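You operate a simulated robot arm through the tools that you are given. There is no shell and no other tool. Be economical: measure what you need, move in short steps, check, and stop when the job is done.

Carry out the task below with a simulated two-armed robot. There is one attempt and no reset: what you move stays moved.

## Task
Wax the top of the mallet's head and close the jar again.
Fine: hold the jar while its lid turns, load the orange cloth at the jar, lay it back after waxing, then screw the lid home.

Only the result counts: the job must be done as asked and must still hold three seconds after the hand-in. Knocking over, shifting, dropping, spilling or breaking anything else fails it. Lids that push on must go on centred and level and be pressed home; caps that screw on are set level and turned clockwise until they are tight. Flat cloth is picked up by pressing the open fingertips on it (5 to 10 N) and closing them slowly along it; thin cloth reads only 2 to 8 mm in the jaws.

## Robot
Two 6-joint arms with two-finger parallel grippers on one trunk, on a base that drives. Base frame: it is fixed to the floor where the robot stands at the start and does not move with it; the origin is under the middle of the robot, x ahead of it, y to its left, z up. Lengths are in m, angles in rad, forces in N, time in s.
The left shoulder is at the start at [0.06, 0.187, 1.172], the right one opposite. With the tool pointing down near the work surface each hand reaches from about 0.1 to 0.6 m from the robot's upright axis, wherever it stands, measured 20 degrees to its own side. Places, roughly: top of the trestle bench [0.5, -0.2, 0.8]. Payload 1.57 kg a hand.
Tool frame (each hand has its own): the origin (TCP) lies between the finger pads and is the grasp point; the fingertips stand 0.03 m ahead of it; z points along the fingers, y is the line along which they close. Largest opening 0.11 m; finger width 0.024, thickness 0.012; the body of the gripper, 0.048 by 0.112 m, starts 0.078 m behind the TCP.
Orientation is that of the tool frame in the base frame, as a unit quaternion [w, x, y, z]. With the fingers straight down and closing along the base's y, the tool's x points along the base's -x, its y along +y and its z along -z.

## Interface
- The arms move only by the tool drive_tool. It takes "left_commands", "right_commands" or both (then of equal length, played together; a hand with none holds still); each is a list of rows, each a list of 7 numbers: the gripper command, from -1 (shut) to 1 (fully open), values between in proportion, then the shift along the tool's x, y, z in mm, then the turn, a rotation vector about the tool's x, y, z in rad. In form: [[hand, dx, dy, dz, ax, ay, az], ...]. A call has 1 to 12 rows; each row shifts and turns the commanded pose from where the row before left it, along the tool's axes as they then stand. A row lasts 0.2 s, in which the tool goes at most 0.05 m and 0.15 rad; a call with a longer step from one row to the next is refused whole, and so is a gripper value outside its range. Where a pose cannot be reached the arm comes as near as it can. A force on the tool above 40 N (or 10 N above the force at the start of the call, whichever is more), or a blocked arm, ends the call early, and 0.2 s more pass. The fingers move at their own pace (about 0.153 m/s each) and stop on an object; they squeeze with about 28 N. The grip force told is the motor's: it shows also when the fingers shut on nothing. Time passes only in rows, and 0.2 s behind the last, so rows that do not move let the fingers close. The reply holds the time, the measured pose of the TCP, the force on the tool along the base axes, the opening and the grip force, in the units named above and with some noise.
- Cameras (640 x 400 px; columns grow to the right, rows downward): "scene" is now at [0.0082, -0.0134, 1.7223]; the picture's right is [-0.31, -0.95, 0.00], its down [-0.76, 0.25, -0.60] and it looks along [0.57, -0.19, -0.80] (base axes); focal length 248 px, centre (320, 200). "left" rides on the left gripper at [0.07, -0.016, -0.141] in its tool frame; the picture's right is [0.23, 0.97, 0.00], its down [-0.86, 0.20, -0.48] and it looks along [-0.47, 0.11, 0.88] (tool axes); focal length 222 px, centre (320, 200). "right" rides on the right gripper at [0.07, 0.016, -0.141] in its tool frame; the picture's right is [-0.23, 0.97, 0.00], its down [-0.85, -0.20, -0.48] and it looks along [-0.47, -0.11, 0.88] (tool axes); focal length 222 px, centre (320, 200). There is no depth. A picture from a camera that has moved, and an enlarged one, comes with that camera's place and axes in the base frame and with its lens. The place of the scene camera against the robot may be out by one fixed shift of up to 0.025 m in any direction.
- snapshot(camera): a new picture of that camera. No time passes.
- slide_trunk(by): slides the trunk up (or, below 0, down) by that many m; the arms and the scene camera ride with it, the base frame stays. It gives what a move gives, with no picture.
- drive_base(legs): drives the robot by 1 to 6 legs, each [ahead, left, turn to the left] in m, m and rad, along the robot's own axes; the way and the turn of a leg run together, so that a leg with both is an arc; at most 1.5 m and 3.142 rad a leg. The arms and the cameras ride along, it lands a little off, and it stops where it bumps. It gives what a move gives.
- pan_tilt(pan, tilt): turns the head with the scene camera to pan (to the left, within 1.501 rad either way) and tilt (down, from -0.506 to 1.204), counted from straight ahead of the robot. It gives what a move gives.
- inspect(camera, box): a new picture of the part [left, top, right, bottom] of that camera's present view, enlarged. No time passes.
- job_done(): hands the job in; it is judged then, once.

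Work in short steps. Places have to be worked out from the pictures, the camera data and where the tool is seen: move nearer, look again, correct. Check each grasp and each placing, and mend what went wrong. You have 120 turns and 88 pictures in all, those below and enlarged ones among them. Open the grippers and draw the arms clear of the work before you hand the job in, unless the task says otherwise; then end with one line.

The tools are called after "Call:" as name(argument=value, ...) on one line, values as JSON. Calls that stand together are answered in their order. drive_tool: Moves the arms, as the interface text tells. Its arguments: {"type":"object","properties":{"left_commands":{"type":"array"},"right_commands":{"type":"array"}},"required":[]} The other tools are called the same way: slide_trunk (by) slides the trunk up or down; drive_base (legs) drives the base; pan_tilt (pan, tilt) turns the head that bears the scene camera; snapshot (camera) takes a picture; inspect (camera, box) takes an enlarged picture of a part of a camera's view; job_done () hands the job in.

At the start:

```text
clock: 0.0
left_tool_pos: [0.3397, 0.0484, 1.2446]
left_tool_rot: [0.0, 0.0, 1.0, 0.001]
left_wrist_force: [-1.2, -0.3, 0.8]
left_width: 0.1102
left_finger_force: 0.1
right_tool_pos: [0.3032, -0.3119, 1.2496]
right_tool_rot: [0.0, 0.0, 1.0, 0.0]
right_wrist_force: [0.9, -0.2, 0.2]
right_width: 0.11
right_finger_force: 0.1
trunk travel left (down, up): [-0.8, 0.19]
robot x, y, heading: [0.0012, -0.003, 0.0]
head pan, tilt: [-0.319, 0.932]
```

scene: 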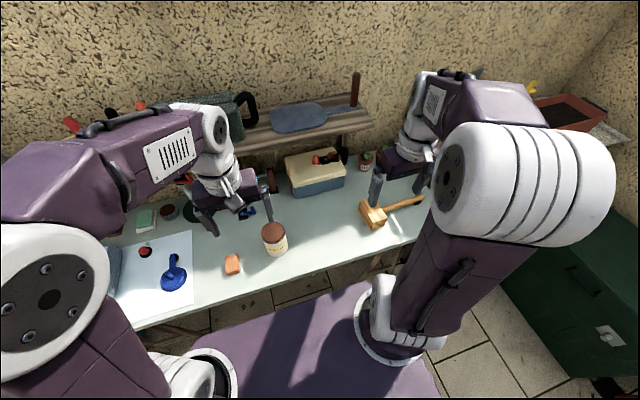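
right: 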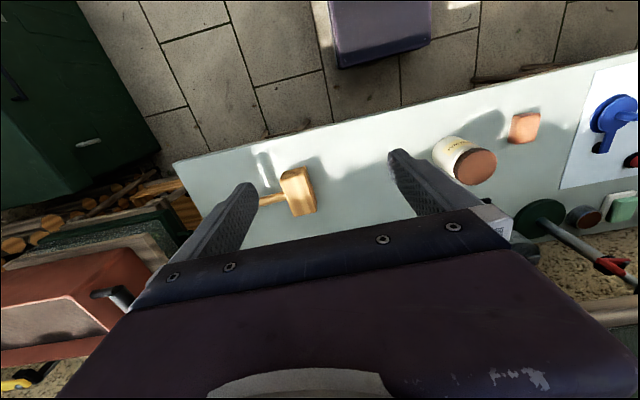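
left: 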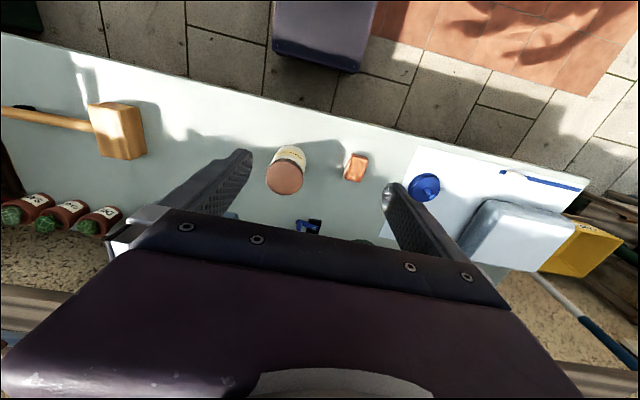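

I'll look closer at the jar, cloth and mallet first.

Call:
inspect(camera="scene", box=[200, 170, 320, 290])

Call:
inspect(camera="scene", box=[330, 160, 450, 250])

Call:
inspect(camera="left", box=[240, 130, 400, 230])

```text
3.33 times, centred on (260, 230) of scene
camera zoom: at [0.0082, -0.0134, 1.7223], right [-0.31, -0.95, 0.0], down [-0.76, 0.25, -0.6], along [0.57, -0.19, -0.8], focal length 827 px, centre (520, 100)
```

zoom: 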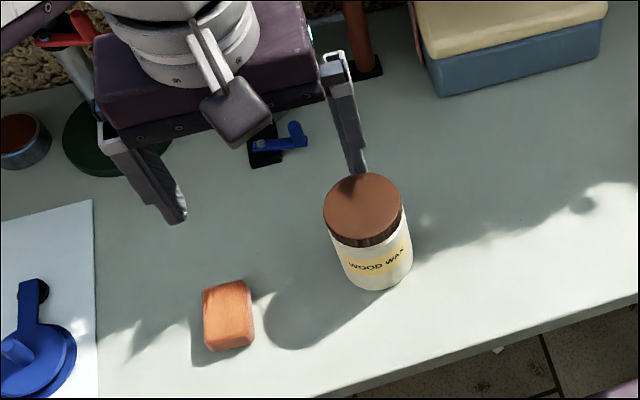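

```text
4.44 times, centred on (390, 205) of scene
camera zoom: at [0.0082, -0.0134, 1.7223], right [-0.31, -0.95, 0.0], down [-0.76, 0.25, -0.6], along [0.57, -0.19, -0.8], focal length 1102 px, centre (9, 178)
```

zoom: 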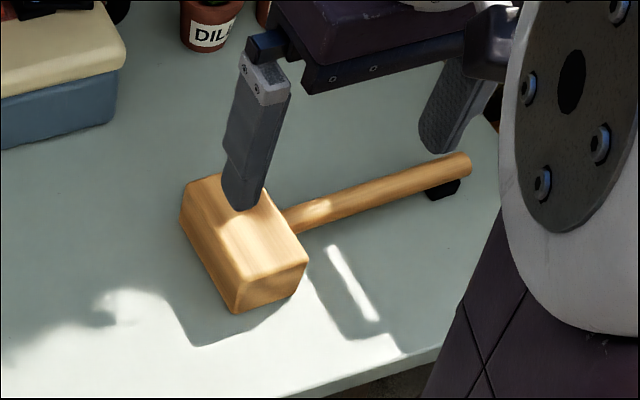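

```text
4.00 times, centred on (320, 180) of left
camera zoom: at [0.2698, 0.0325, 1.3867], right [-0.23, 0.97, 0.0], down [0.85, 0.2, 0.48], along [0.47, 0.11, -0.88], focal length 888 px, centre (320, 280)
```

zoom: 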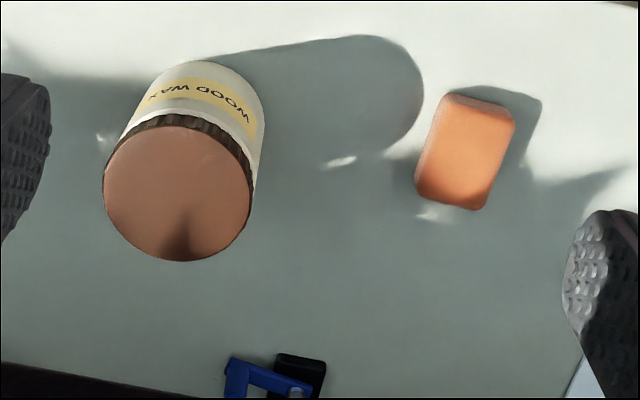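

The orange cloth is a thick pad, at about (0.46, 0.18). The jar is at about (0.485, 0), and its lid is about 87 mm wide with the top near z 0.91. The mallet head is at about (0.48, -0.39). I'll have the left hand hold the jar low from the front-left, so I lower that arm and tilt it first.

Call:
drive_tool(left_commands=[[1, -4, 2, 41, 0, 0, 0], [1, -4, 2, 41, 0, 0, 0], [1, -4, 2, 41, 0, 0, 0], [1, -4, 2, 41, 0, 0, 0], [1, -4, 2, 41, 0, 0, 0], [1, 0, 0, 0, 0, 0, 0.131], [1, 0, 0, 0, 0, 0, 0.131], [1, 0, 0, 0, 0, 0, 0.131], [1, 0, 0, 0, 0, 0, 0.131], [1, 0, 0, 0, 0, -0.15, 0], [1, 0, 0, 0, 0, -0.15, 0], [1, 0, 0, 0, 0, -0.15, 0]])

```text
clock: 2.6
left_tool_pos: [0.3603, 0.0588, 1.0384]
left_tool_rot: [0.216, 0.253, 0.941, -0.058]
left_wrist_force: [1.3, 0.5, 1.0]
left_width: 0.1101
left_finger_force: 0.1
left hand out of reach, approached as far as the arm can: row 11
right_tool_pos: [0.3038, -0.3121, 1.2481]
right_tool_rot: [0.0, 0.0, 1.0, 0.0]
right_wrist_force: [0.5, -0.2, 0.3]
right_width: 0.1097
right_finger_force: 0.1
trunk travel left (down, up): [-0.8, 0.19]
robot x, y, heading: [0.0013, -0.0032, 0.0]
head pan, tilt: [-0.319, 0.932]
```

Orientation came out as commanded. I'll go down to the pre-grasp point and finish the pitch.

Call:
drive_tool(left_commands=[[1, 10.4, 2.7, 32.5, 0, 0, 0], [1, 10.4, 2.7, 32.5, 0, 0, 0], [1, 10.4, 2.7, 32.5, 0, 0, 0], [1, 10.4, 2.7, 32.5, 0, 0, 0], [1, 0, 0, 0, 0, -0.149, 0], [1, 0, 0, 0, 0, -0.149, 0], [1, 0, 0, 0, 0, -0.149, 0], [1, 0, 0, 0, 0, -0.15, 0]])

Call:
snapshot(camera="left")

Call:
snapshot(camera="scene")

```text
clock: 4.4
left_tool_pos: [0.5678, 0.0308, 0.9538]
left_tool_rot: [0.471, 0.228, 0.842, -0.128]
left_wrist_force: [-0.3, 0.8, 0.2]
left_width: 0.1099
left_finger_force: 0.0
left hand out of reach, approached as far as the arm can: row 6, 7, 8
right_tool_pos: [0.3046, -0.3115, 1.2487]
right_tool_rot: [0.0, 0.0, 1.0, 0.0]
right_wrist_force: [0.8, 0.2, 1.0]
right_width: 0.1101
right_finger_force: 0.0
trunk travel left (down, up): [-0.8, 0.19]
robot x, y, heading: [0.0022, -0.001, 0.002]
head pan, tilt: [-0.319, 0.932]
```

```text
81 pictures are left
camera left: at [0.4235, 0.0955, 0.9702], right [0.39, 0.9, -0.19], down [0.13, 0.15, 0.98], along [0.91, -0.41, -0.06], focal length 222 px, centre (320, 200)
```

left: 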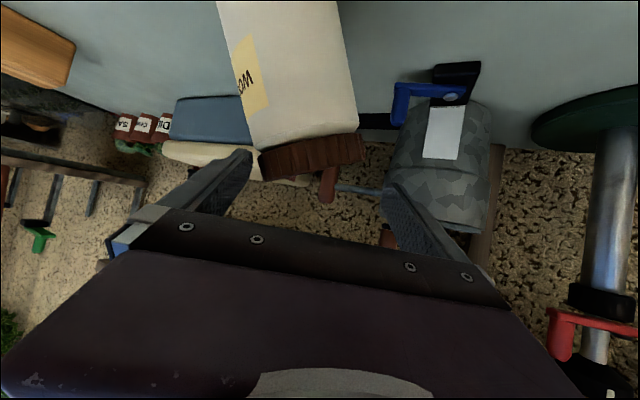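

```text
80 pictures are left
camera scene: at [0.01, -0.0131, 1.7223], right [-0.31, -0.95, 0.0], down [-0.76, 0.25, -0.6], along [0.57, -0.19, -0.8], focal length 248 px, centre (320, 200)
```

scene: 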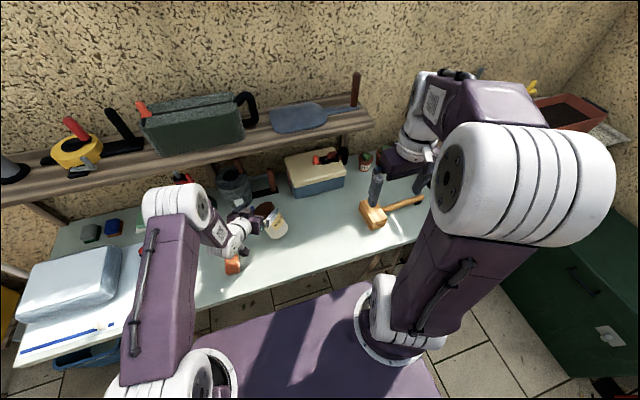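

The arm jumped to a different reach instead of stopping. I'll check that the jar is undisturbed.

Call:
inspect(camera="scene", box=[210, 180, 310, 280])

```text
4.00 times, centred on (260, 230) of scene
camera zoom: at [0.01, -0.0131, 1.7223], right [-0.31, -0.95, 0.0], down [-0.76, 0.25, -0.6], along [0.57, -0.19, -0.8], focal length 992 px, centre (560, 80)
```

zoom: 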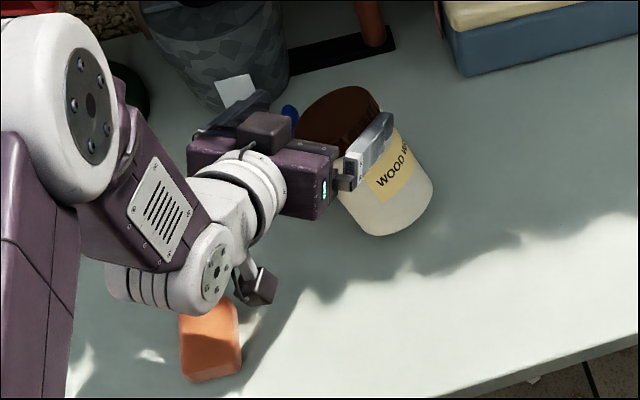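

The jar has been nudged and is leaning between the open fingers. I'll close on it now so it can't fall.

Call:
drive_tool(left_commands=[[-1, 0, 0, 0, 0, 0, 0]])

Call:
snapshot(camera="left")

Call:
inspect(camera="scene", box=[210, 180, 310, 280])

```text
clock: 4.8
left_tool_pos: [0.5694, 0.0309, 0.9602]
left_tool_rot: [0.478, 0.226, 0.839, -0.127]
left_wrist_force: [7.6, 2.0, 17.5]
left_width: 0.0308
left_finger_force: 21.8
right_tool_pos: [0.3023, -0.312, 1.2483]
right_tool_rot: [0.001, 0.0, 1.0, 0.001]
right_wrist_force: [0.1, -0.1, 0.1]
right_width: 0.1102
right_finger_force: 0.0
trunk travel left (down, up): [-0.8, 0.19]
robot x, y, heading: [0.0039, 0.0014, 0.001]
head pan, tilt: [-0.319, 0.932]
```

```text
78 pictures are left
camera left: at [0.4248, 0.0952, 0.9734], right [0.39, 0.9, -0.19], down [0.12, 0.16, 0.98], along [0.91, -0.4, -0.05], focal length 222 px, centre (320, 200)
```

left: 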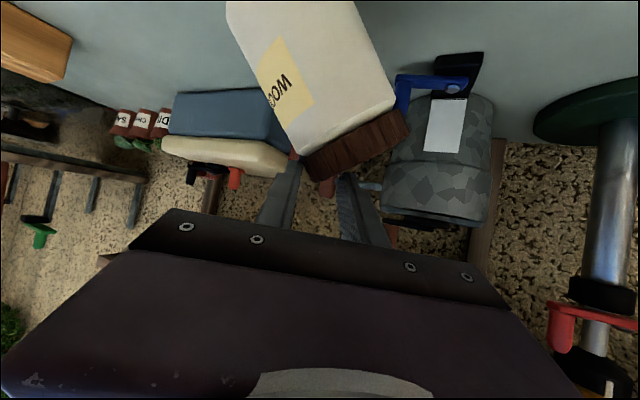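

```text
4.00 times, centred on (260, 230) of scene
camera zoom: at [0.0071, -0.013, 1.7227], right [-0.31, -0.95, 0.0], down [-0.76, 0.25, -0.6], along [0.57, -0.19, -0.8], focal length 992 px, centre (560, 80)
```

zoom: 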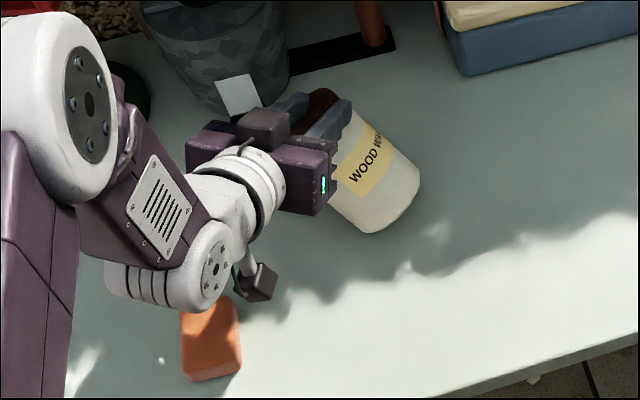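

The fingers have pinched the raised rim of the tilted lid, at about 27°. That is short of tipping over, so I'll open slowly and let the jar rock back upright under control.

Call:
drive_tool(left_commands=[[-0.4, 0, 0, 0, 0, 0, 0], [-0.35, 0, 0, 0, 0, 0, 0], [-0.3, 0, 0, 0, 0, 0, 0], [-0.25, 0, 0, 0, 0, 0, 0], [-0.2, 0, 0, 0, 0, 0, 0], [-0.15, 0, 0, 0, 0, 0, 0]])

Call:
snapshot(camera="left")

```text
clock: 6.2
left_tool_pos: [0.565, 0.0285, 0.9617]
left_tool_rot: [0.477, 0.228, 0.839, -0.128]
left_wrist_force: [3.7, -3.1, 32.8]
left_width: 0.047
left_finger_force: 0.0
right_tool_pos: [0.2987, -0.3123, 1.2501]
right_tool_rot: [0.002, 0.0, 1.0, 0.0]
right_wrist_force: [0.2, 0.3, 0.3]
right_width: 0.11
right_finger_force: 0.1
trunk travel left (down, up): [-0.8, 0.19]
robot x, y, heading: [-0.001, 0.0002, -0.004]
head pan, tilt: [-0.319, 0.932]
```

```text
76 pictures are left
camera left: at [0.4207, 0.0942, 0.9733], right [0.39, 0.9, -0.19], down [0.12, 0.16, 0.98], along [0.91, -0.41, -0.05], focal length 222 px, centre (320, 200)
```

left: 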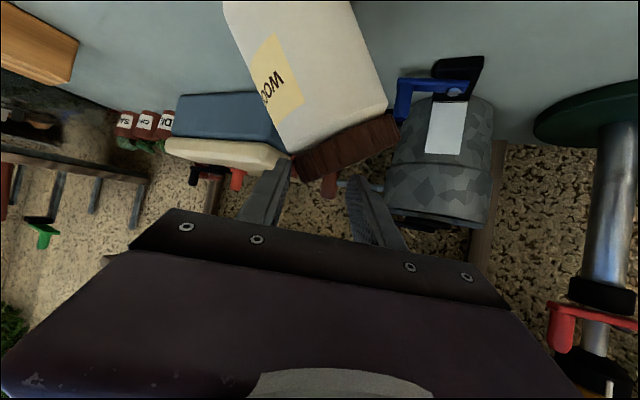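

The hand is pressing down on the tilted lid with 33 N. I'll raise the trunk slightly to ease the hand straight up.

Call:
slide_trunk(by=0.012)

Call:
snapshot(camera="left")

```text
clock: 6.8
left_tool_pos: [0.5649, 0.0321, 0.9647]
left_tool_rot: [0.469, 0.229, 0.843, -0.128]
left_wrist_force: [0.4, -0.8, -0.3]
left_width: 0.047
left_finger_force: 1.0
right_tool_pos: [0.3029, -0.3119, 1.2607]
right_tool_rot: [0.0, 0.0, 1.0, 0.001]
right_wrist_force: [-0.6, -0.4, 0.4]
right_width: 0.1101
right_finger_force: 0.1
trunk travel left (down, up): [-0.812, 0.178]
robot x, y, heading: [-0.0011, -0.0003, 0.002]
head pan, tilt: [-0.319, 0.932]
```

```text
75 pictures are left
camera left: at [0.4207, 0.096, 0.9811], right [0.39, 0.9, -0.19], down [0.14, 0.15, 0.98], along [0.91, -0.41, -0.07], focal length 222 px, centre (320, 200)
```

left: 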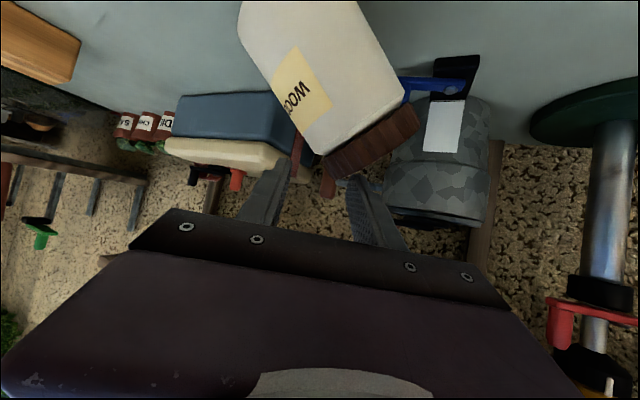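

Call:
inspect(camera="scene", box=[230, 180, 310, 260])

Call:
snapshot(camera="right")

```text
5.00 times, centred on (270, 220) of scene
camera zoom: at [0.0088, -0.0131, 1.734], right [-0.31, -0.95, 0.0], down [-0.76, 0.25, -0.6], along [0.57, -0.19, -0.8], focal length 1240 px, centre (570, 100)
```

zoom: 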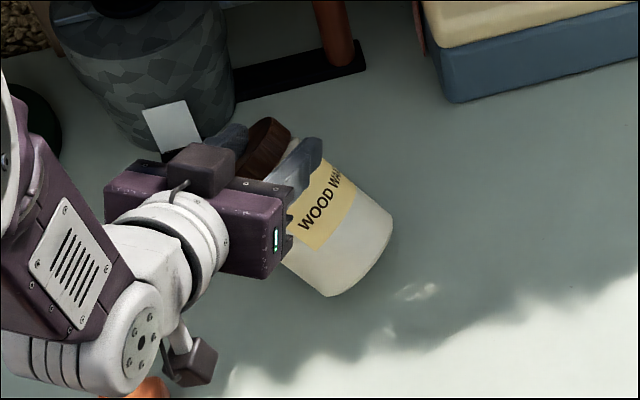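

```text
73 pictures are left
camera right: at [0.2332, -0.2952, 1.4009], right [0.23, 0.97, 0.0], down [0.86, -0.2, 0.48], along [0.47, -0.11, -0.88], focal length 222 px, centre (320, 200)
```

right: 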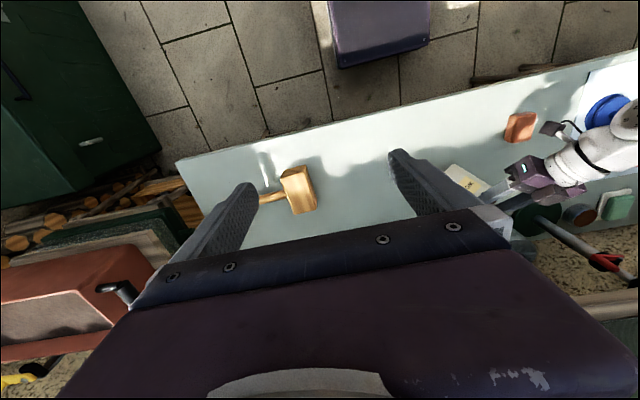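

The scene zoom suggests the jar leans about 60° away from the robot, against something. I'll let one still row pass to see whether it is at rest.

Call:
drive_tool(right_commands=[[1, 0, 0, 0, 0, 0, 0]])

Call:
inspect(camera="scene", box=[230, 180, 310, 260])

Call:
inspect(camera="left", box=[220, 0, 520, 250])

```text
clock: 7.2
left_tool_pos: [0.5655, 0.0309, 0.966]
left_tool_rot: [0.471, 0.228, 0.843, -0.128]
left_wrist_force: [0.3, 0.3, 1.0]
left_width: 0.0469
left_finger_force: 0.1
right_tool_pos: [0.302, -0.312, 1.2596]
right_tool_rot: [0.0, 0.0, 1.0, -0.001]
right_wrist_force: [-0.2, -0.3, -0.5]
right_width: 0.1099
right_finger_force: 0.0
trunk travel left (down, up): [-0.812, 0.178]
robot x, y, heading: [0.0006, -0.0002, -0.001]
head pan, tilt: [-0.319, 0.932]
```

```text
5.00 times, centred on (270, 220) of scene
camera zoom: at [0.0088, -0.0132, 1.7343], right [-0.31, -0.95, 0.0], down [-0.76, 0.25, -0.6], along [0.57, -0.19, -0.8], focal length 1240 px, centre (570, 100)
```

zoom: 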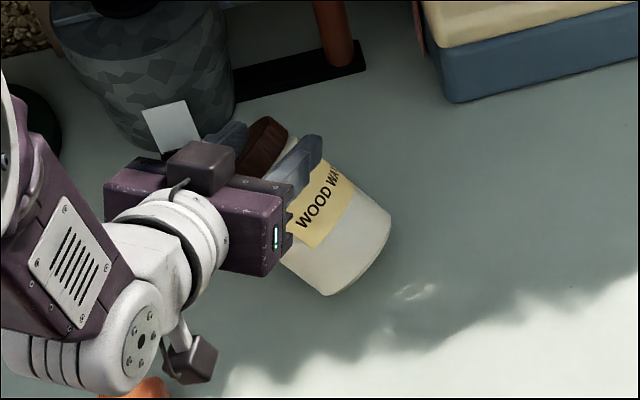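

```text
1.60 times, centred on (370, 125) of left
camera zoom: at [0.4218, 0.0955, 0.9822], right [0.39, 0.9, -0.19], down [0.14, 0.15, 0.98], along [0.91, -0.41, -0.06], focal length 355 px, centre (240, 320)
```

zoom: 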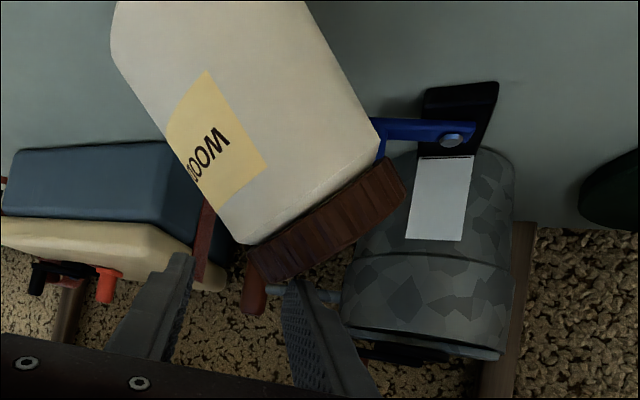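

It is at rest, leaning on the blue clip, with the left fingertips just above it and no contact. I'll lift the left hand clear with the trunk.

Call:
slide_trunk(by=0.1)

Call:
drive_tool(left_commands=[[0, 0, 0, -20, 0, 0, 0], [0, 0, 0, -20, 0, 0, 0]])

Call:
snapshot(camera="left")

Call:
inspect(camera="scene", box=[220, 180, 320, 280])

```text
clock: 8.5
left_tool_pos: [0.5659, 0.0295, 1.0663]
left_tool_rot: [0.472, 0.228, 0.842, -0.128]
left_wrist_force: [0.3, -0.2, 0.5]
left_width: 0.0469
left_finger_force: 0.0
right_tool_pos: [0.3017, -0.3117, 1.3605]
right_tool_rot: [0.0, 0.0, 1.0, 0.0]
right_wrist_force: [-0.5, 0.4, 0.1]
right_width: 0.1101
right_finger_force: 0.1
trunk travel left (down, up): [-0.912, 0.078]
robot x, y, heading: [-0.0013, -0.0006, 0.002]
head pan, tilt: [-0.319, 0.932]
```

```text
clock: 9.1
left_tool_pos: [0.5566, 0.0444, 1.094]
left_tool_rot: [0.47, 0.228, 0.844, -0.127]
left_wrist_force: [-0.1, 0.5, 0.3]
left_width: 0.0549
left_finger_force: 0.2
left hand out of reach, approached as far as the arm can: row 1, 2
right_tool_pos: [0.3022, -0.3116, 1.3605]
right_tool_rot: [0.0, 0.0, 1.0, 0.0]
right_wrist_force: [-0.8, 0.3, -0.2]
right_width: 0.11
right_finger_force: 0.0
trunk travel left (down, up): [-0.912, 0.078]
robot x, y, heading: [-0.0026, 0.0, 0.002]
head pan, tilt: [-0.319, 0.932]
```

```text
70 pictures are left
camera left: at [0.414, 0.1101, 1.1103], right [0.39, 0.9, -0.19], down [0.14, 0.15, 0.98], along [0.91, -0.41, -0.07], focal length 222 px, centre (320, 200)
```

left: 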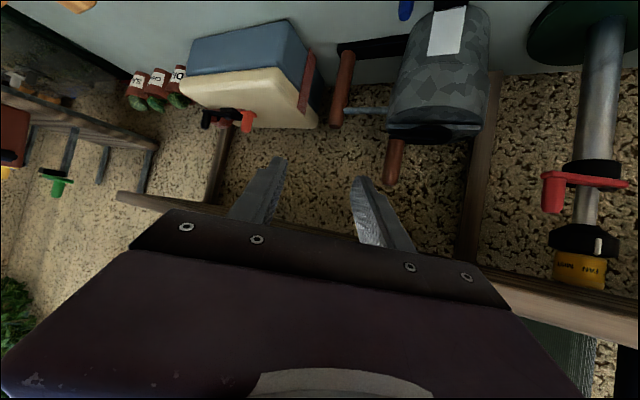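

```text
4.00 times, centred on (270, 230) of scene
camera zoom: at [0.0076, -0.0129, 1.8343], right [-0.31, -0.95, 0.0], down [-0.76, 0.25, -0.6], along [0.57, -0.19, -0.8], focal length 992 px, centre (520, 80)
```

zoom: 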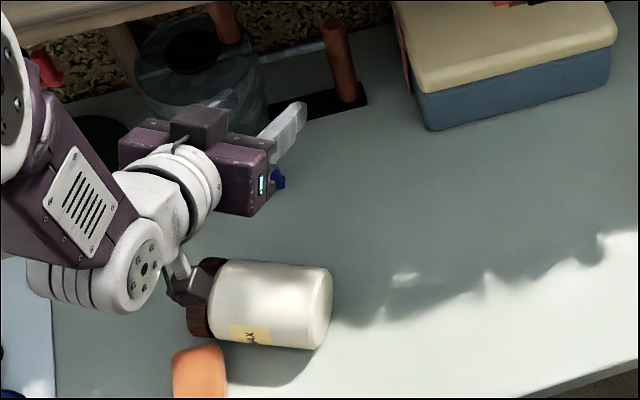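

The jar has slipped off the clip and now lies on its side near the cloth, at about (0.505, 0.09). I need to know whether it is rolling, so I start lowering the right hand by one row and look.

Call:
drive_tool(right_commands=[[1, 0, 0, 49, 0, 0, 0]])

Call:
inspect(camera="scene", box=[220, 180, 320, 280])

```text
clock: 9.5
left_tool_pos: [0.5582, 0.0446, 1.0935]
left_tool_rot: [0.469, 0.228, 0.843, -0.128]
left_wrist_force: [-1.0, -0.5, 0.4]
left_width: 0.0549
left_finger_force: 0.1
right_tool_pos: [0.3045, -0.3153, 1.3114]
right_tool_rot: [0.001, -0.001, 1.0, 0.0]
right_wrist_force: [1.0, -0.6, -0.5]
right_width: 0.1097
right_finger_force: 0.1
trunk travel left (down, up): [-0.912, 0.078]
robot x, y, heading: [-0.0028, -0.0032, -0.0]
head pan, tilt: [-0.319, 0.932]
```

```text
4.00 times, centred on (270, 230) of scene
camera zoom: at [0.0099, -0.0147, 1.8343], right [-0.31, -0.95, 0.0], down [-0.76, 0.25, -0.6], along [0.57, -0.19, -0.8], focal length 992 px, centre (520, 80)
```

zoom: 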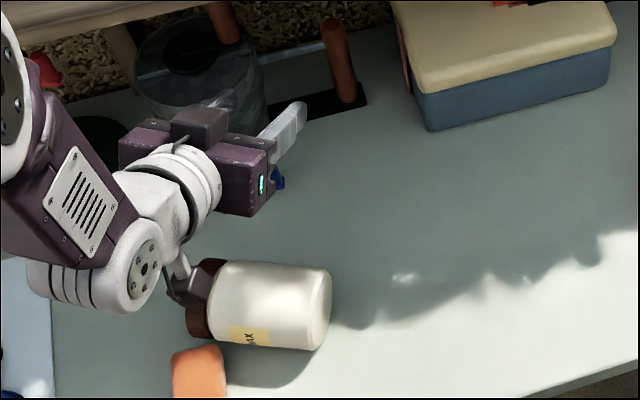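

The jar is at rest. I'll turn the left hand back to pointing down, out of the way. The right hand can then pick the jar up by its body and stand it up.

Call:
drive_tool(left_commands=[[0, 0, 0, 0, 0, 0.15, 0], [0, 0, 0, 0, 0, 0.15, 0], [0, 0, 0, 0, 0, 0.15, 0], [0, 0, 0, 0, 0, 0.15, 0], [0, 0, 0, 0, 0, 0.15, 0], [0, 0, 0, 0, 0, 0.15, 0]])

```text
clock: 10.9
left_tool_pos: [0.5509, 0.0342, 1.0929]
left_tool_rot: [0.118, 0.269, 0.954, -0.063]
left_wrist_force: [-0.8, 0.5, 0.8]
left_width: 0.0549
left_finger_force: 0.1
left hand out of reach, approached as far as the arm can: row 4, 5, 6
right_tool_pos: [0.3051, -0.3144, 1.3127]
right_tool_rot: [0.0, 0.0, 1.0, 0.0]
right_wrist_force: [0.5, 0.5, 0.7]
right_width: 0.1101
right_finger_force: 0.1
trunk travel left (down, up): [-0.912, 0.078]
robot x, y, heading: [-0.0005, 0.0003, -0.002]
head pan, tilt: [-0.319, 0.932]
```

Call:
drive_tool(left_commands=[[1, 38, 0, -20, 0, 0, 0], [1, 38, 0, -20, 0, 0, 0], [1, 38, 0, -20, 0, 0, 0], [1, 38, 0, -20, 0, 0, 0], [1, 38, 0, -20, 0, 0, 0], [1, 0, 0, 0, 0, 0.1, -0.1], [1, 0, 0, 0, 0, 0.1, -0.1], [1, 0, 0, 0, 0, 0, -0.1]])

Call:
snapshot(camera="scene")

Call:
snapshot(camera="left")

```text
clock: 12.7
left_tool_pos: [0.3722, 0.1483, 1.1392]
left_tool_rot: [0.015, 0.127, 0.991, -0.048]
left_wrist_force: [-0.3, 0.3, -0.5]
left_width: 0.1099
left_finger_force: 0.1
right_tool_pos: [0.3037, -0.3131, 1.313]
right_tool_rot: [0.001, 0.0, 1.0, 0.0]
right_wrist_force: [0.2, 0.3, -0.4]
right_width: 0.1099
right_finger_force: 0.0
trunk travel left (down, up): [-0.912, 0.078]
robot x, y, heading: [-0.0032, 0.0014, 0.002]
head pan, tilt: [-0.319, 0.932]
```

```text
67 pictures are left
camera scene: at [0.0069, -0.0123, 1.8344], right [-0.31, -0.95, 0.0], down [-0.76, 0.25, -0.6], along [0.57, -0.19, -0.8], focal length 248 px, centre (320, 200)
```

scene: 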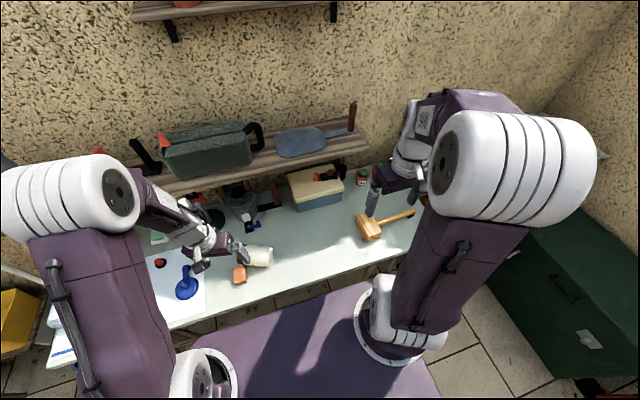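

```text
66 pictures are left
camera left: at [0.2979, 0.1639, 1.2796], right [0.03, 0.99, -0.1], down [0.87, 0.03, 0.49], along [0.49, -0.1, -0.86], focal length 222 px, centre (320, 200)
```

left: 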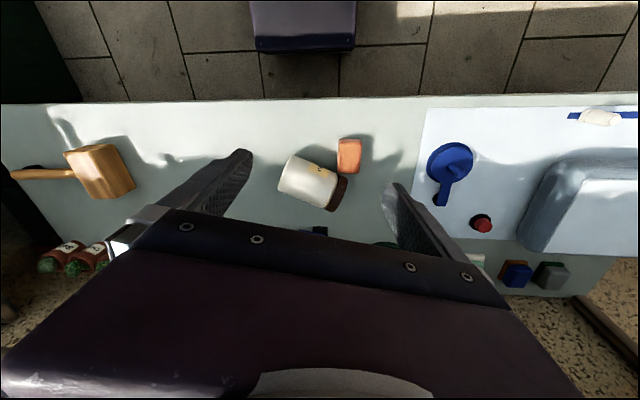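

The jar lies with its lid toward +y, centre about (0.509, 0.098), axis direction about (0.285, 0.958). I'll drive the base 0.2 m left to bring it in front of the right arm, and lower the trunk again.

Call:
drive_base(legs=[[0, 0.2, 0]])

Call:
slide_trunk(by=-0.08)

Call:
snapshot(camera="right")

```text
clock: 14.3
left_tool_pos: [0.3712, 0.3468, 1.1395]
left_tool_rot: [0.015, 0.125, 0.991, -0.046]
left_wrist_force: [-0.8, -0.8, -0.3]
left_width: 0.11
left_finger_force: 0.1
right_tool_pos: [0.306, -0.1147, 1.3118]
right_tool_rot: [0.0, -0.003, 1.0, 0.002]
right_wrist_force: [0.1, -0.1, 0.1]
right_width: 0.11
right_finger_force: 0.1
trunk travel left (down, up): [-0.912, 0.078]
robot x, y, heading: [-0.0016, 0.2027, 0.003]
head pan, tilt: [-0.319, 0.932]
```

```text
clock: 15.5
left_tool_pos: [0.3707, 0.3492, 1.059]
left_tool_rot: [0.017, 0.124, 0.991, -0.048]
left_wrist_force: [0.7, -0.8, 0.3]
left_width: 0.1101
left_finger_force: 0.0
right_tool_pos: [0.3052, -0.111, 1.2335]
right_tool_rot: [0.0, -0.002, 1.0, 0.0]
right_wrist_force: [-0.5, 0.1, -0.3]
right_width: 0.11
right_finger_force: 0.1
trunk travel left (down, up): [-0.832, 0.158]
robot x, y, heading: [-0.0032, 0.1985, 0.01]
head pan, tilt: [-0.319, 0.932]
```

```text
65 pictures are left
camera right: at [0.2353, -0.0952, 1.3732], right [0.22, 0.98, 0.0], down [0.86, -0.2, 0.48], along [0.47, -0.11, -0.88], focal length 222 px, centre (320, 200)
```

right: 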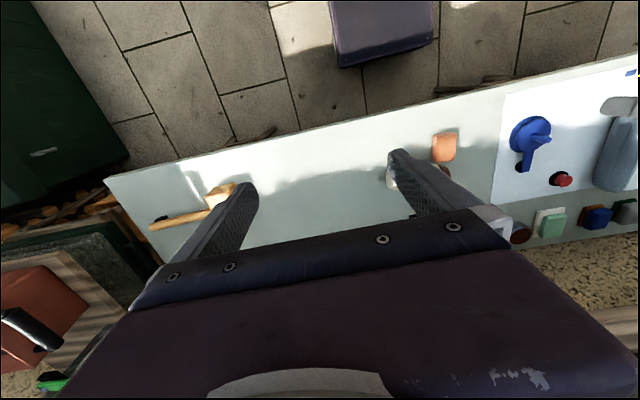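

The right arm needs a bit more reach toward +y for a leaning grasp. I'll drive 0.1 m further left, then move the right hand above the jar and start the yaw.

Call:
drive_base(legs=[[0, 0.1, -0.01]])

Call:
drive_tool(right_commands=[[1, -33, 23, 20, 0, 0, 0], [1, -33, 23, 20, 0, 0, 0], [1, -33, 23, 20, 0, 0, 0], [1, -33, 23, 20, 0, 0, 0], [1, -33, 23, 20, 0, 0, 0], [1, -33, 23, 20, 0, 0, 0], [1, 0, 0, 0, 0, 0, -0.142], [1, 0, 0, 0, 0, 0, -0.142], [1, 0, 0, 0, 0, 0, -0.142], [1, 0, 0, 0, 0, 0, -0.142], [1, 0, 0, 0, 0, 0, -0.142], [1, 0, 0, 0, 0, 0, -0.142]])

```text
clock: 16.6
left_tool_pos: [0.3735, 0.444, 1.0602]
left_tool_rot: [0.016, 0.131, 0.99, -0.047]
left_wrist_force: [0.3, -1.3, 0.5]
left_width: 0.11
left_finger_force: 0.0
right_tool_pos: [0.3023, -0.0153, 1.2336]
right_tool_rot: [0.001, 0.004, 1.0, 0.002]
right_wrist_force: [-0.8, -0.4, -0.1]
right_width: 0.1097
right_finger_force: 0.1
trunk travel left (down, up): [-0.832, 0.158]
robot x, y, heading: [-0.0014, 0.2972, -0.004]
head pan, tilt: [-0.319, 0.932]
```

```text
clock: 19.2
left_tool_pos: [0.3733, 0.4475, 1.0597]
left_tool_rot: [0.016, 0.13, 0.99, -0.048]
left_wrist_force: [-0.4, -0.8, 0.8]
left_width: 0.11
left_finger_force: 0.1
right_tool_pos: [0.5002, 0.1231, 1.1134]
right_tool_rot: [0.0, -0.412, 0.911, 0.0]
right_wrist_force: [-0.6, 0.4, 0.0]
right_width: 0.1102
right_finger_force: 0.1
trunk travel left (down, up): [-0.832, 0.158]
robot x, y, heading: [-0.0023, 0.3032, -0.01]
head pan, tilt: [-0.319, 0.932]
```

Call:
drive_tool(right_commands=[[1, 0, 0, 0, 0, 0, -0.143], [1, 0, 0, 0, 0, 0, -0.143], [1, 0, 0, 0, 0, 0, -0.143], [1, 0, 0, 0, 0, 0.131, 0], [1, 0, 0, 0, 0, 0.131, 0], [1, 0, 0, 0, 0, 0.131, 0], [1, 0, 0, 0, 0, 0.131, 0]])

Call:
snapshot(camera="right")

Call:
snapshot(camera="left")

```text
clock: 20.9
left_tool_pos: [0.3734, 0.4485, 1.0591]
left_tool_rot: [0.014, 0.131, 0.99, -0.049]
left_wrist_force: [0.1, -0.3, 0.6]
left_width: 0.1101
left_finger_force: 0.0
right_tool_pos: [0.5011, 0.1234, 1.1122]
right_tool_rot: [-0.209, -0.574, 0.776, -0.155]
right_wrist_force: [0.2, 0.8, -0.7]
right_width: 0.11
right_finger_force: 0.1
trunk travel left (down, up): [-0.832, 0.158]
robot x, y, heading: [0.0002, 0.3051, -0.005]
head pan, tilt: [-0.319, 0.932]
```

```text
64 pictures are left
camera right: at [0.4886, 0.1393, 1.2692], right [-0.87, 0.47, -0.11], down [0.48, 0.88, -0.02], along [0.09, -0.07, -0.99], focal length 222 px, centre (320, 200)
```

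right: 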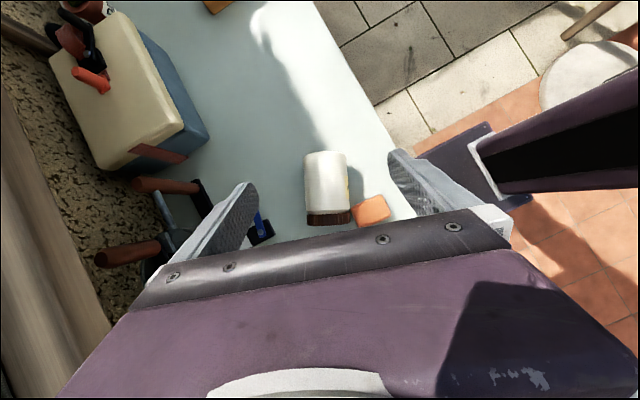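

```text
63 pictures are left
camera left: at [0.2996, 0.4641, 1.1991], right [0.03, 0.99, -0.1], down [0.87, 0.02, 0.49], along [0.49, -0.1, -0.86], focal length 222 px, centre (320, 200)
```

left: 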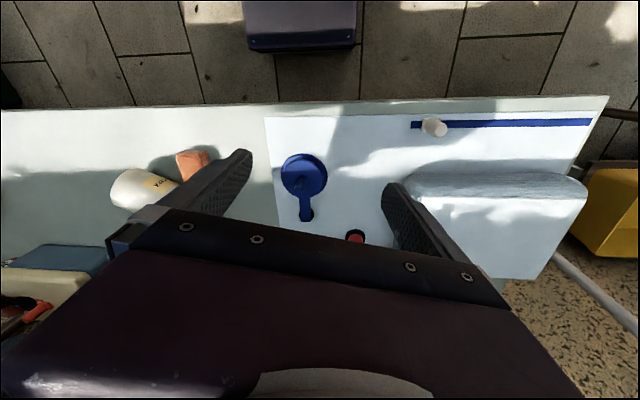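

The right camera shows the jar axis pointing along about (0.42, 0.907), with its centre at (0.503, 0.091). I'll correct the yaw and lower to a pre-grasp.

Call:
drive_tool(right_commands=[[1, 0, 0, 0, -0.074, 0, 0.128], [1, -25.6, -3.9, 33.7, 0, 0, 0], [1, -25.6, -3.9, 33.7, 0, 0, 0], [1, -25.6, -3.9, 33.7, 0, 0, 0], [1, -25.6, -3.9, 33.7, 0, 0, 0]])

Call:
snapshot(camera="right")

```text
clock: 22.1
left_tool_pos: [0.3731, 0.4467, 1.0585]
left_tool_rot: [0.015, 0.13, 0.99, -0.049]
left_wrist_force: [0.1, 0.3, 0.0]
left_width: 0.11
left_finger_force: 0.1
right_tool_pos: [0.5076, 0.1358, 0.9494]
right_tool_rot: [-0.22, -0.516, 0.816, -0.138]
right_wrist_force: [0.6, 0.2, -0.3]
right_width: 0.1097
right_finger_force: 0.1
right hand out of reach, approached as far as the arm can: row 5
trunk travel left (down, up): [-0.832, 0.158]
robot x, y, heading: [-0.0009, 0.3044, -0.006]
head pan, tilt: [-0.319, 0.932]
```

```text
62 pictures are left
camera right: at [0.4975, 0.1517, 1.1062], right [-0.8, 0.6, -0.11], down [0.6, 0.8, -0.01], along [0.08, -0.08, -0.99], focal length 222 px, centre (320, 200)
```

right: 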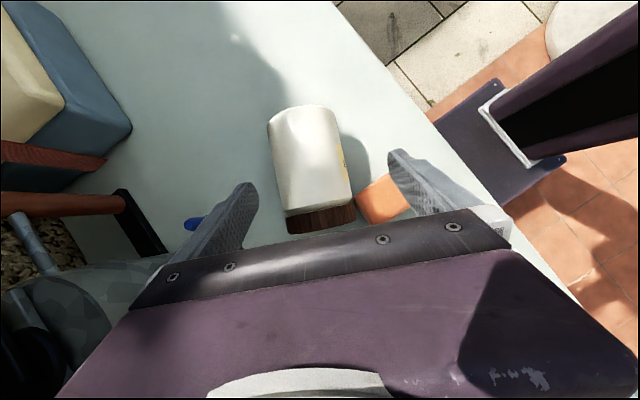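

The pre-grasp is slightly out of reach. The jar centre refines to (0.500, 0.089), with the axis confirmed, so I'll drive 0.06 m ahead.

Call:
drive_base(legs=[[0.06, 0, 0.005]])

```text
clock: 23.0
left_tool_pos: [0.4334, 0.4495, 1.0589]
left_tool_rot: [0.015, 0.128, 0.99, -0.048]
left_wrist_force: [0.6, 0.2, 0.4]
left_width: 0.11
left_finger_force: 0.1
right_tool_pos: [0.569, 0.1388, 0.949]
right_tool_rot: [-0.219, -0.518, 0.815, -0.138]
right_wrist_force: [0.6, -0.4, -0.6]
right_width: 0.11
right_finger_force: 0.2
trunk travel left (down, up): [-0.832, 0.158]
robot x, y, heading: [0.0607, 0.3021, 0.003]
head pan, tilt: [-0.319, 0.932]
```

Call:
drive_tool(right_commands=[[1, 9.5, 20.7, 8.3, 0, 0, 0], [1, 9.5, 20.7, 8.3, 0, 0, 0], [1, 0, 0, 20, 0, 0, 0]])

Call:
snapshot(camera="right")

```text
clock: 23.8
left_tool_pos: [0.4318, 0.4482, 1.058]
left_tool_rot: [0.015, 0.128, 0.99, -0.049]
left_wrist_force: [-0.1, -0.6, -0.3]
left_width: 0.1102
left_finger_force: 0.3
right_tool_pos: [0.5576, 0.1352, 0.9135]
right_tool_rot: [-0.219, -0.519, 0.815, -0.139]
right_wrist_force: [0.7, -0.2, -0.5]
right_width: 0.1097
right_finger_force: 0.1
right hand out of reach, approached as far as the arm can: row 1, 2
trunk travel left (down, up): [-0.832, 0.158]
robot x, y, heading: [0.0588, 0.303, 0.0]
head pan, tilt: [-0.319, 0.932]
```

```text
61 pictures are left
camera right: at [0.5478, 0.1511, 1.0707], right [-0.8, 0.59, -0.11], down [0.6, 0.8, -0.01], along [0.08, -0.08, -0.99], focal length 222 px, centre (320, 200)
```

right: 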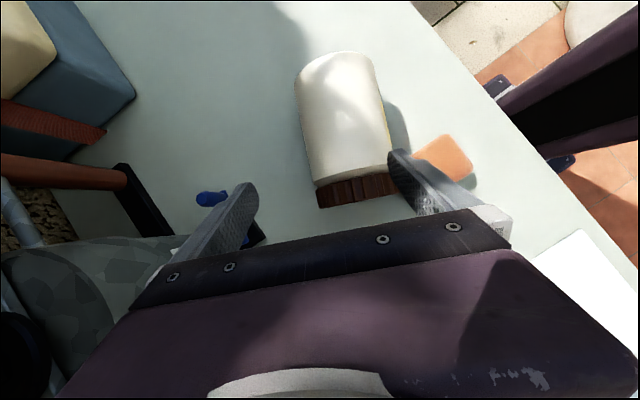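

The right arm can't make this leaning pose, but it suits the left arm. I'll retract and un-twist the right hand first.

Call:
drive_tool(right_commands=[[1, 0, 0, -40, 0, 0, 0], [1, 0, 0, -40, 0, 0, 0], [1, 0, 0, -40, 0, 0, 0], [1, 0, 0, 0, 0, -0.131, 0], [1, 0, 0, 0, 0, -0.131, 0], [1, 0, 0, 0, 0, -0.131, 0], [1, 0, 0, 0, 0, -0.131, 0], [1, 0, 0, 0, 0, 0, 0.142], [1, 0, 0, 0, 0, 0, 0.142], [1, 0, 0, 0, 0, 0, 0.142], [1, 0, 0, 0, 0, 0, 0.142], [1, 0, 0, 0, 0, 0, 0.142]])

```text
clock: 25.0
left_tool_pos: [0.4305, 0.4496, 1.0589]
left_tool_rot: [0.017, 0.128, 0.991, -0.048]
left_wrist_force: [0.8, 0.0, -0.2]
left_width: 0.1099
left_finger_force: 0.0
right_tool_pos: [0.5925, 0.2023, 1.0188]
right_tool_rot: [-0.14, -0.531, 0.832, -0.075]
right_wrist_force: [-7.1, -0.3, -2.6]
right_width: 0.1101
right_finger_force: 0.0
right hand out of reach, approached as far as the arm can: row 2, 3, 4, 5
trunk travel left (down, up): [-0.832, 0.158]
robot x, y, heading: [0.0598, 0.303, -0.002]
head pan, tilt: [-0.319, 0.932]
stopped in row 5 (right hand): the force on the tool passed its limit (the readings are from after the stop); the commanded pose is now the measured one
```

Something touched the right hand; I'll look.

Call:
snapshot(camera="scene")

Call:
snapshot(camera="right")

```text
60 pictures are left
camera scene: at [0.0642, 0.2886, 1.7544], right [-0.31, -0.95, 0.0], down [-0.76, 0.25, -0.6], along [0.57, -0.19, -0.8], focal length 248 px, centre (320, 200)
```

scene: 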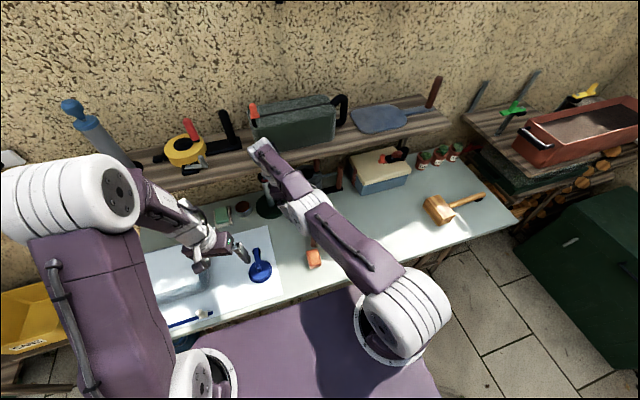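

```text
59 pictures are left
camera right: at [0.5715, 0.1878, 1.1749], right [-0.79, 0.61, -0.05], down [0.59, 0.79, 0.18], along [0.15, 0.11, -0.98], focal length 222 px, centre (320, 200)
```

right: 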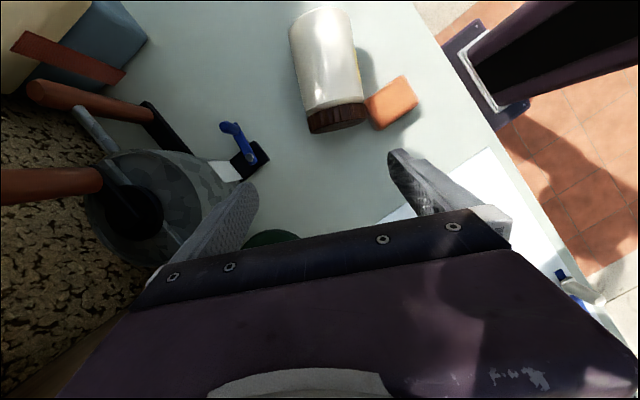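

The hand's back end touched the shelf edge. I'll pull it toward the robot and up a little.

Call:
drive_tool(right_commands=[[1, 31, 14.5, -2.5, 0, 0, 0], [1, 31, 14.5, -2.5, 0, 0, 0], [1, 31, 14.5, -2.5, 0, 0, 0], [1, 31, 14.5, -2.5, 0, 0, 0], [1, 0, 0, 0, 0, -0.13, 0], [1, 0, 0, 0, 0, -0.13, 0], [1, 0, 0, 0, 0, 0, 0.142], [1, 0, 0, 0, 0, 0, 0.142], [1, 0, 0, 0, 0, 0, 0.142], [1, 0, 0, 0, 0, 0, 0.142], [1, 0, 0, 0, 0, 0, 0.142]])

```text
clock: 25.5
left_tool_pos: [0.4317, 0.4499, 1.0592]
left_tool_rot: [0.016, 0.128, 0.991, -0.049]
left_wrist_force: [0.2, 0.5, -0.3]
left_width: 0.11
left_finger_force: 0.1
right_tool_pos: [0.5906, 0.1989, 1.0199]
right_tool_rot: [-0.148, -0.535, 0.829, -0.07]
right_wrist_force: [-4.7, 5.1, -5.6]
right_width: 0.1101
right_finger_force: 0.1
right hand out of reach, approached as far as the arm can: row 1, 2
trunk travel left (down, up): [-0.832, 0.158]
robot x, y, heading: [0.0611, 0.3017, 0.006]
head pan, tilt: [-0.319, 0.932]
stopped in row 2 (right hand): the force on the tool passed its limit (the readings are from after the stop); the commanded pose is now the measured one
```

It is still in contact with the shelf, so I'll back the whole robot away.

Call:
drive_base(legs=[[-0.12, 0, 0]])

Call:
inspect(camera="scene", box=[140, 80, 460, 280])

```text
clock: 26.7
left_tool_pos: [0.3135, 0.4491, 1.0589]
left_tool_rot: [0.015, 0.129, 0.99, -0.049]
left_wrist_force: [0.3, -0.2, 0.0]
left_width: 0.1099
left_finger_force: 0.1
right_tool_pos: [0.4721, 0.1975, 1.0184]
right_tool_rot: [-0.148, -0.534, 0.83, -0.07]
right_wrist_force: [0.0, 0.5, 0.2]
right_width: 0.1099
right_finger_force: 0.0
trunk travel left (down, up): [-0.832, 0.158]
robot x, y, heading: [-0.0603, 0.2997, 0.003]
head pan, tilt: [-0.319, 0.932]
```

```text
2.00 times, centred on (300, 180) of scene
camera zoom: at [-0.0517, 0.2885, 1.7543], right [-0.31, -0.95, 0.0], down [-0.76, 0.25, -0.6], along [0.57, -0.19, -0.8], focal length 496 px, centre (360, 240)
```

zoom: 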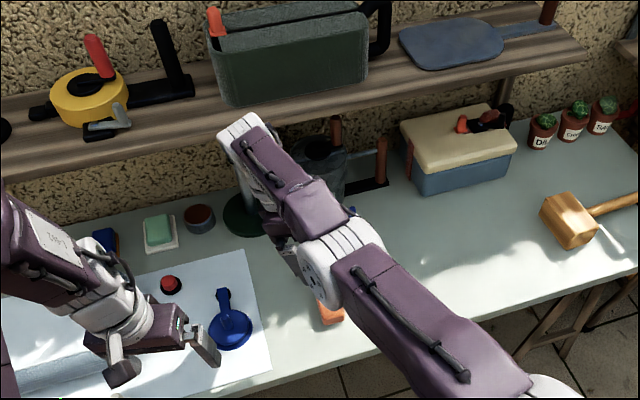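

The arm was nearly fully stretched, which explains the reach limit. Contact is now gone, so I'll pull the right hand back and un-twist it.

Call:
drive_tool(right_commands=[[1, 17, 34, -1, 0, 0, 0], [1, 17, 34, -1, 0, 0, 0], [1, 17, 34, -1, 0, 0, 0], [1, 17, 34, -1, 0, 0, 0], [1, 0, 0, 0, 0, -0.13, 0], [1, 0, 0, 0, 0, -0.13, 0], [1, 0, 0, 0, 0, 0, 0.142], [1, 0, 0, 0, 0, 0, 0.142], [1, 0, 0, 0, 0, 0, 0.142], [1, 0, 0, 0, 0, 0, 0.142], [1, 0, 0, 0, 0, 0, 0.142], [1, 0, 0, 0, 0, 0, 0.142]])

```text
clock: 29.3
left_tool_pos: [0.3109, 0.449, 1.0594]
left_tool_rot: [0.016, 0.129, 0.99, -0.05]
left_wrist_force: [0.7, 0.6, 0.9]
left_width: 0.1098
left_finger_force: 0.0
right_tool_pos: [0.5106, 0.2049, 1.0174]
right_tool_rot: [-0.035, -0.141, 0.989, -0.016]
right_wrist_force: [0.9, 0.1, 0.7]
right_width: 0.1101
right_finger_force: 0.0
right hand out of reach, approached as far as the arm can: row 1, 2, 3, 4, 5, 6
trunk travel left (down, up): [-0.832, 0.158]
robot x, y, heading: [-0.0605, 0.302, -0.003]
head pan, tilt: [-0.319, 0.932]
```

Call:
drive_tool(right_commands=[[1, 40, -5, -12, 0, 0, 0], [1, 40, -5, -12, 0, 0, 0], [1, 40, -5, -12, 0, 0, 0], [1, 40, -5, -12, 0, -0.07, 0.14], [1, 40, -5, -12, 0, 0, 0.14]])

```text
refused: row 4 steps farther than a row can; nothing moved
```

Call:
drive_tool(right_commands=[[1, 40, -5, -12, 0, 0, 0], [1, 40, -5, -12, 0, 0, 0], [1, 40, -5, -12, 0, 0, 0], [1, 40, -5, -12, 0, 0, 0.14], [1, 40, -5, -12, 0, 0, 0.14]])

```text
clock: 30.5
left_tool_pos: [0.3107, 0.4484, 1.0596]
left_tool_rot: [0.016, 0.129, 0.99, -0.048]
left_wrist_force: [-0.3, 0.1, 0.2]
left_width: 0.1098
left_finger_force: 0.0
right_tool_pos: [0.5131, 0.1817, 1.0761]
right_tool_rot: [-0.033, -0.019, 0.999, -0.021]
right_wrist_force: [-0.7, 0.0, -0.1]
right_width: 0.1103
right_finger_force: 0.1
right hand out of reach, approached as far as the arm can: row 1, 2, 3, 4, 5
trunk travel left (down, up): [-0.832, 0.158]
robot x, y, heading: [-0.0645, 0.3012, -0.003]
head pan, tilt: [-0.319, 0.932]
```

The IK seems stuck near a straight arm. I'll try moving sideways and down-inward to bend the elbow.

Call:
drive_tool(right_commands=[[1, 10, -30, 0, 0, 0, 0], [1, 10, -30, 0, 0, 0, 0], [1, 10, -30, 0, 0, 0, 0], [1, 20, -30, 0, 0, 0, 0], [1, 30, -30, 0, 0, 0, 0]])

Call:
snapshot(camera="scene")

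```text
clock: 31.7
left_tool_pos: [0.3112, 0.4491, 1.0596]
left_tool_rot: [0.015, 0.128, 0.99, -0.048]
left_wrist_force: [-0.6, 0.2, 1.3]
left_width: 0.11
left_finger_force: 0.1
right_tool_pos: [0.5115, 0.0254, 1.0964]
right_tool_rot: [-0.034, -0.003, 0.999, -0.02]
right_wrist_force: [-0.8, -0.6, -0.1]
right_width: 0.11
right_finger_force: 0.1
right hand out of reach, approached as far as the arm can: row 1, 2, 3, 4, 5
trunk travel left (down, up): [-0.832, 0.158]
robot x, y, heading: [-0.063, 0.3026, -0.001]
head pan, tilt: [-0.319, 0.932]
```

```text
57 pictures are left
camera scene: at [-0.0547, 0.2869, 1.7543], right [-0.31, -0.95, 0.0], down [-0.76, 0.25, -0.6], along [0.57, -0.19, -0.8], focal length 248 px, centre (320, 200)
```

scene: 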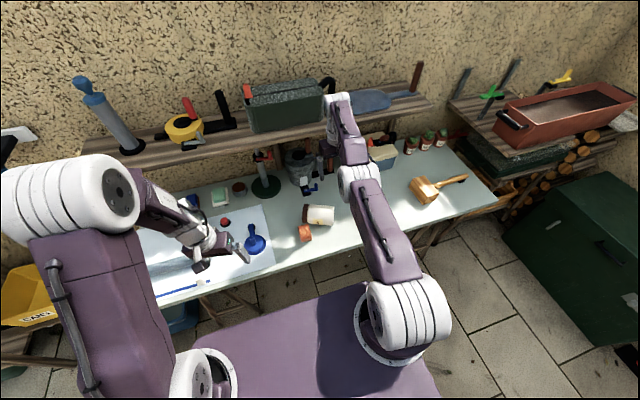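

I'll try pitching the fingers forward, which brings the wrist inward, to get out of the stuck configuration.

Call:
drive_tool(right_commands=[[1, 0, 0, 0, 0, -0.15, 0], [1, 0, 0, 0, 0, -0.15, 0], [1, 0, 0, 0, 0, -0.15, 0], [1, 0, 0, 0, 0, -0.15, 0]])

```text
clock: 32.7
left_tool_pos: [0.309, 0.4484, 1.0604]
left_tool_rot: [0.016, 0.128, 0.991, -0.047]
left_wrist_force: [0.0, -0.1, 0.0]
left_width: 0.11
left_finger_force: 0.0
right_tool_pos: [0.6446, 0.0038, 1.1422]
right_tool_rot: [0.262, -0.008, 0.965, -0.018]
right_wrist_force: [-8.3, 1.2, -7.2]
right_width: 0.1088
right_finger_force: 0.0
right hand out of reach, approached as far as the arm can: row 1, 2, 3, 4
trunk travel left (down, up): [-0.832, 0.158]
robot x, y, heading: [-0.0615, 0.3037, 0.001]
head pan, tilt: [-0.319, 0.932]
```

The wrist stays radially stuck. Moving down should bend the elbow the right way, so I'll back off for clearance, then move down and inward.

Call:
drive_base(legs=[[-0.15, 0, 0]])

Call:
drive_tool(right_commands=[[1, 0, 0, 0, 0, 0.15, 0], [1, 0, 0, 0, 0, 0.15, 0], [1, 0, 0, 0, 0, 0.15, 0], [1, 0, 0, 30, 0, 0.1, 0], [1, 0, 0, 30, 0, 0, 0], [1, 15, 0, 30, 0, 0, 0], [1, 30, 0, 20, 0, 0, 0], [1, 30, 0, 0, 0, 0, 0]])

```text
clock: 34.1
left_tool_pos: [0.1617, 0.4488, 1.0583]
left_tool_rot: [0.014, 0.128, 0.99, -0.048]
left_wrist_force: [-0.3, -0.3, -0.6]
left_width: 0.1101
left_finger_force: 0.1
right_tool_pos: [0.4976, 0.0049, 1.1429]
right_tool_rot: [0.263, -0.01, 0.965, -0.018]
right_wrist_force: [-0.5, -0.9, -0.6]
right_width: 0.1096
right_finger_force: 0.1
trunk travel left (down, up): [-0.832, 0.158]
robot x, y, heading: [-0.2177, 0.3022, -0.003]
head pan, tilt: [-0.319, 0.932]
```

```text
clock: 35.9
left_tool_pos: [0.1584, 0.4488, 1.0599]
left_tool_rot: [0.017, 0.128, 0.991, -0.048]
left_wrist_force: [-0.2, 0.3, 0.5]
left_width: 0.1099
left_finger_force: 0.1
right_tool_pos: [0.2997, 0.0209, 1.0339]
right_tool_rot: [-0.007, -0.004, 1.0, -0.021]
right_wrist_force: [-0.1, 0.1, -0.2]
right_width: 0.1101
right_finger_force: 0.2
right hand out of reach, approached as far as the arm can: row 1, 2, 3, 4, 5
trunk travel left (down, up): [-0.832, 0.158]
robot x, y, heading: [-0.2134, 0.301, -0.004]
head pan, tilt: [-0.319, 0.932]
```

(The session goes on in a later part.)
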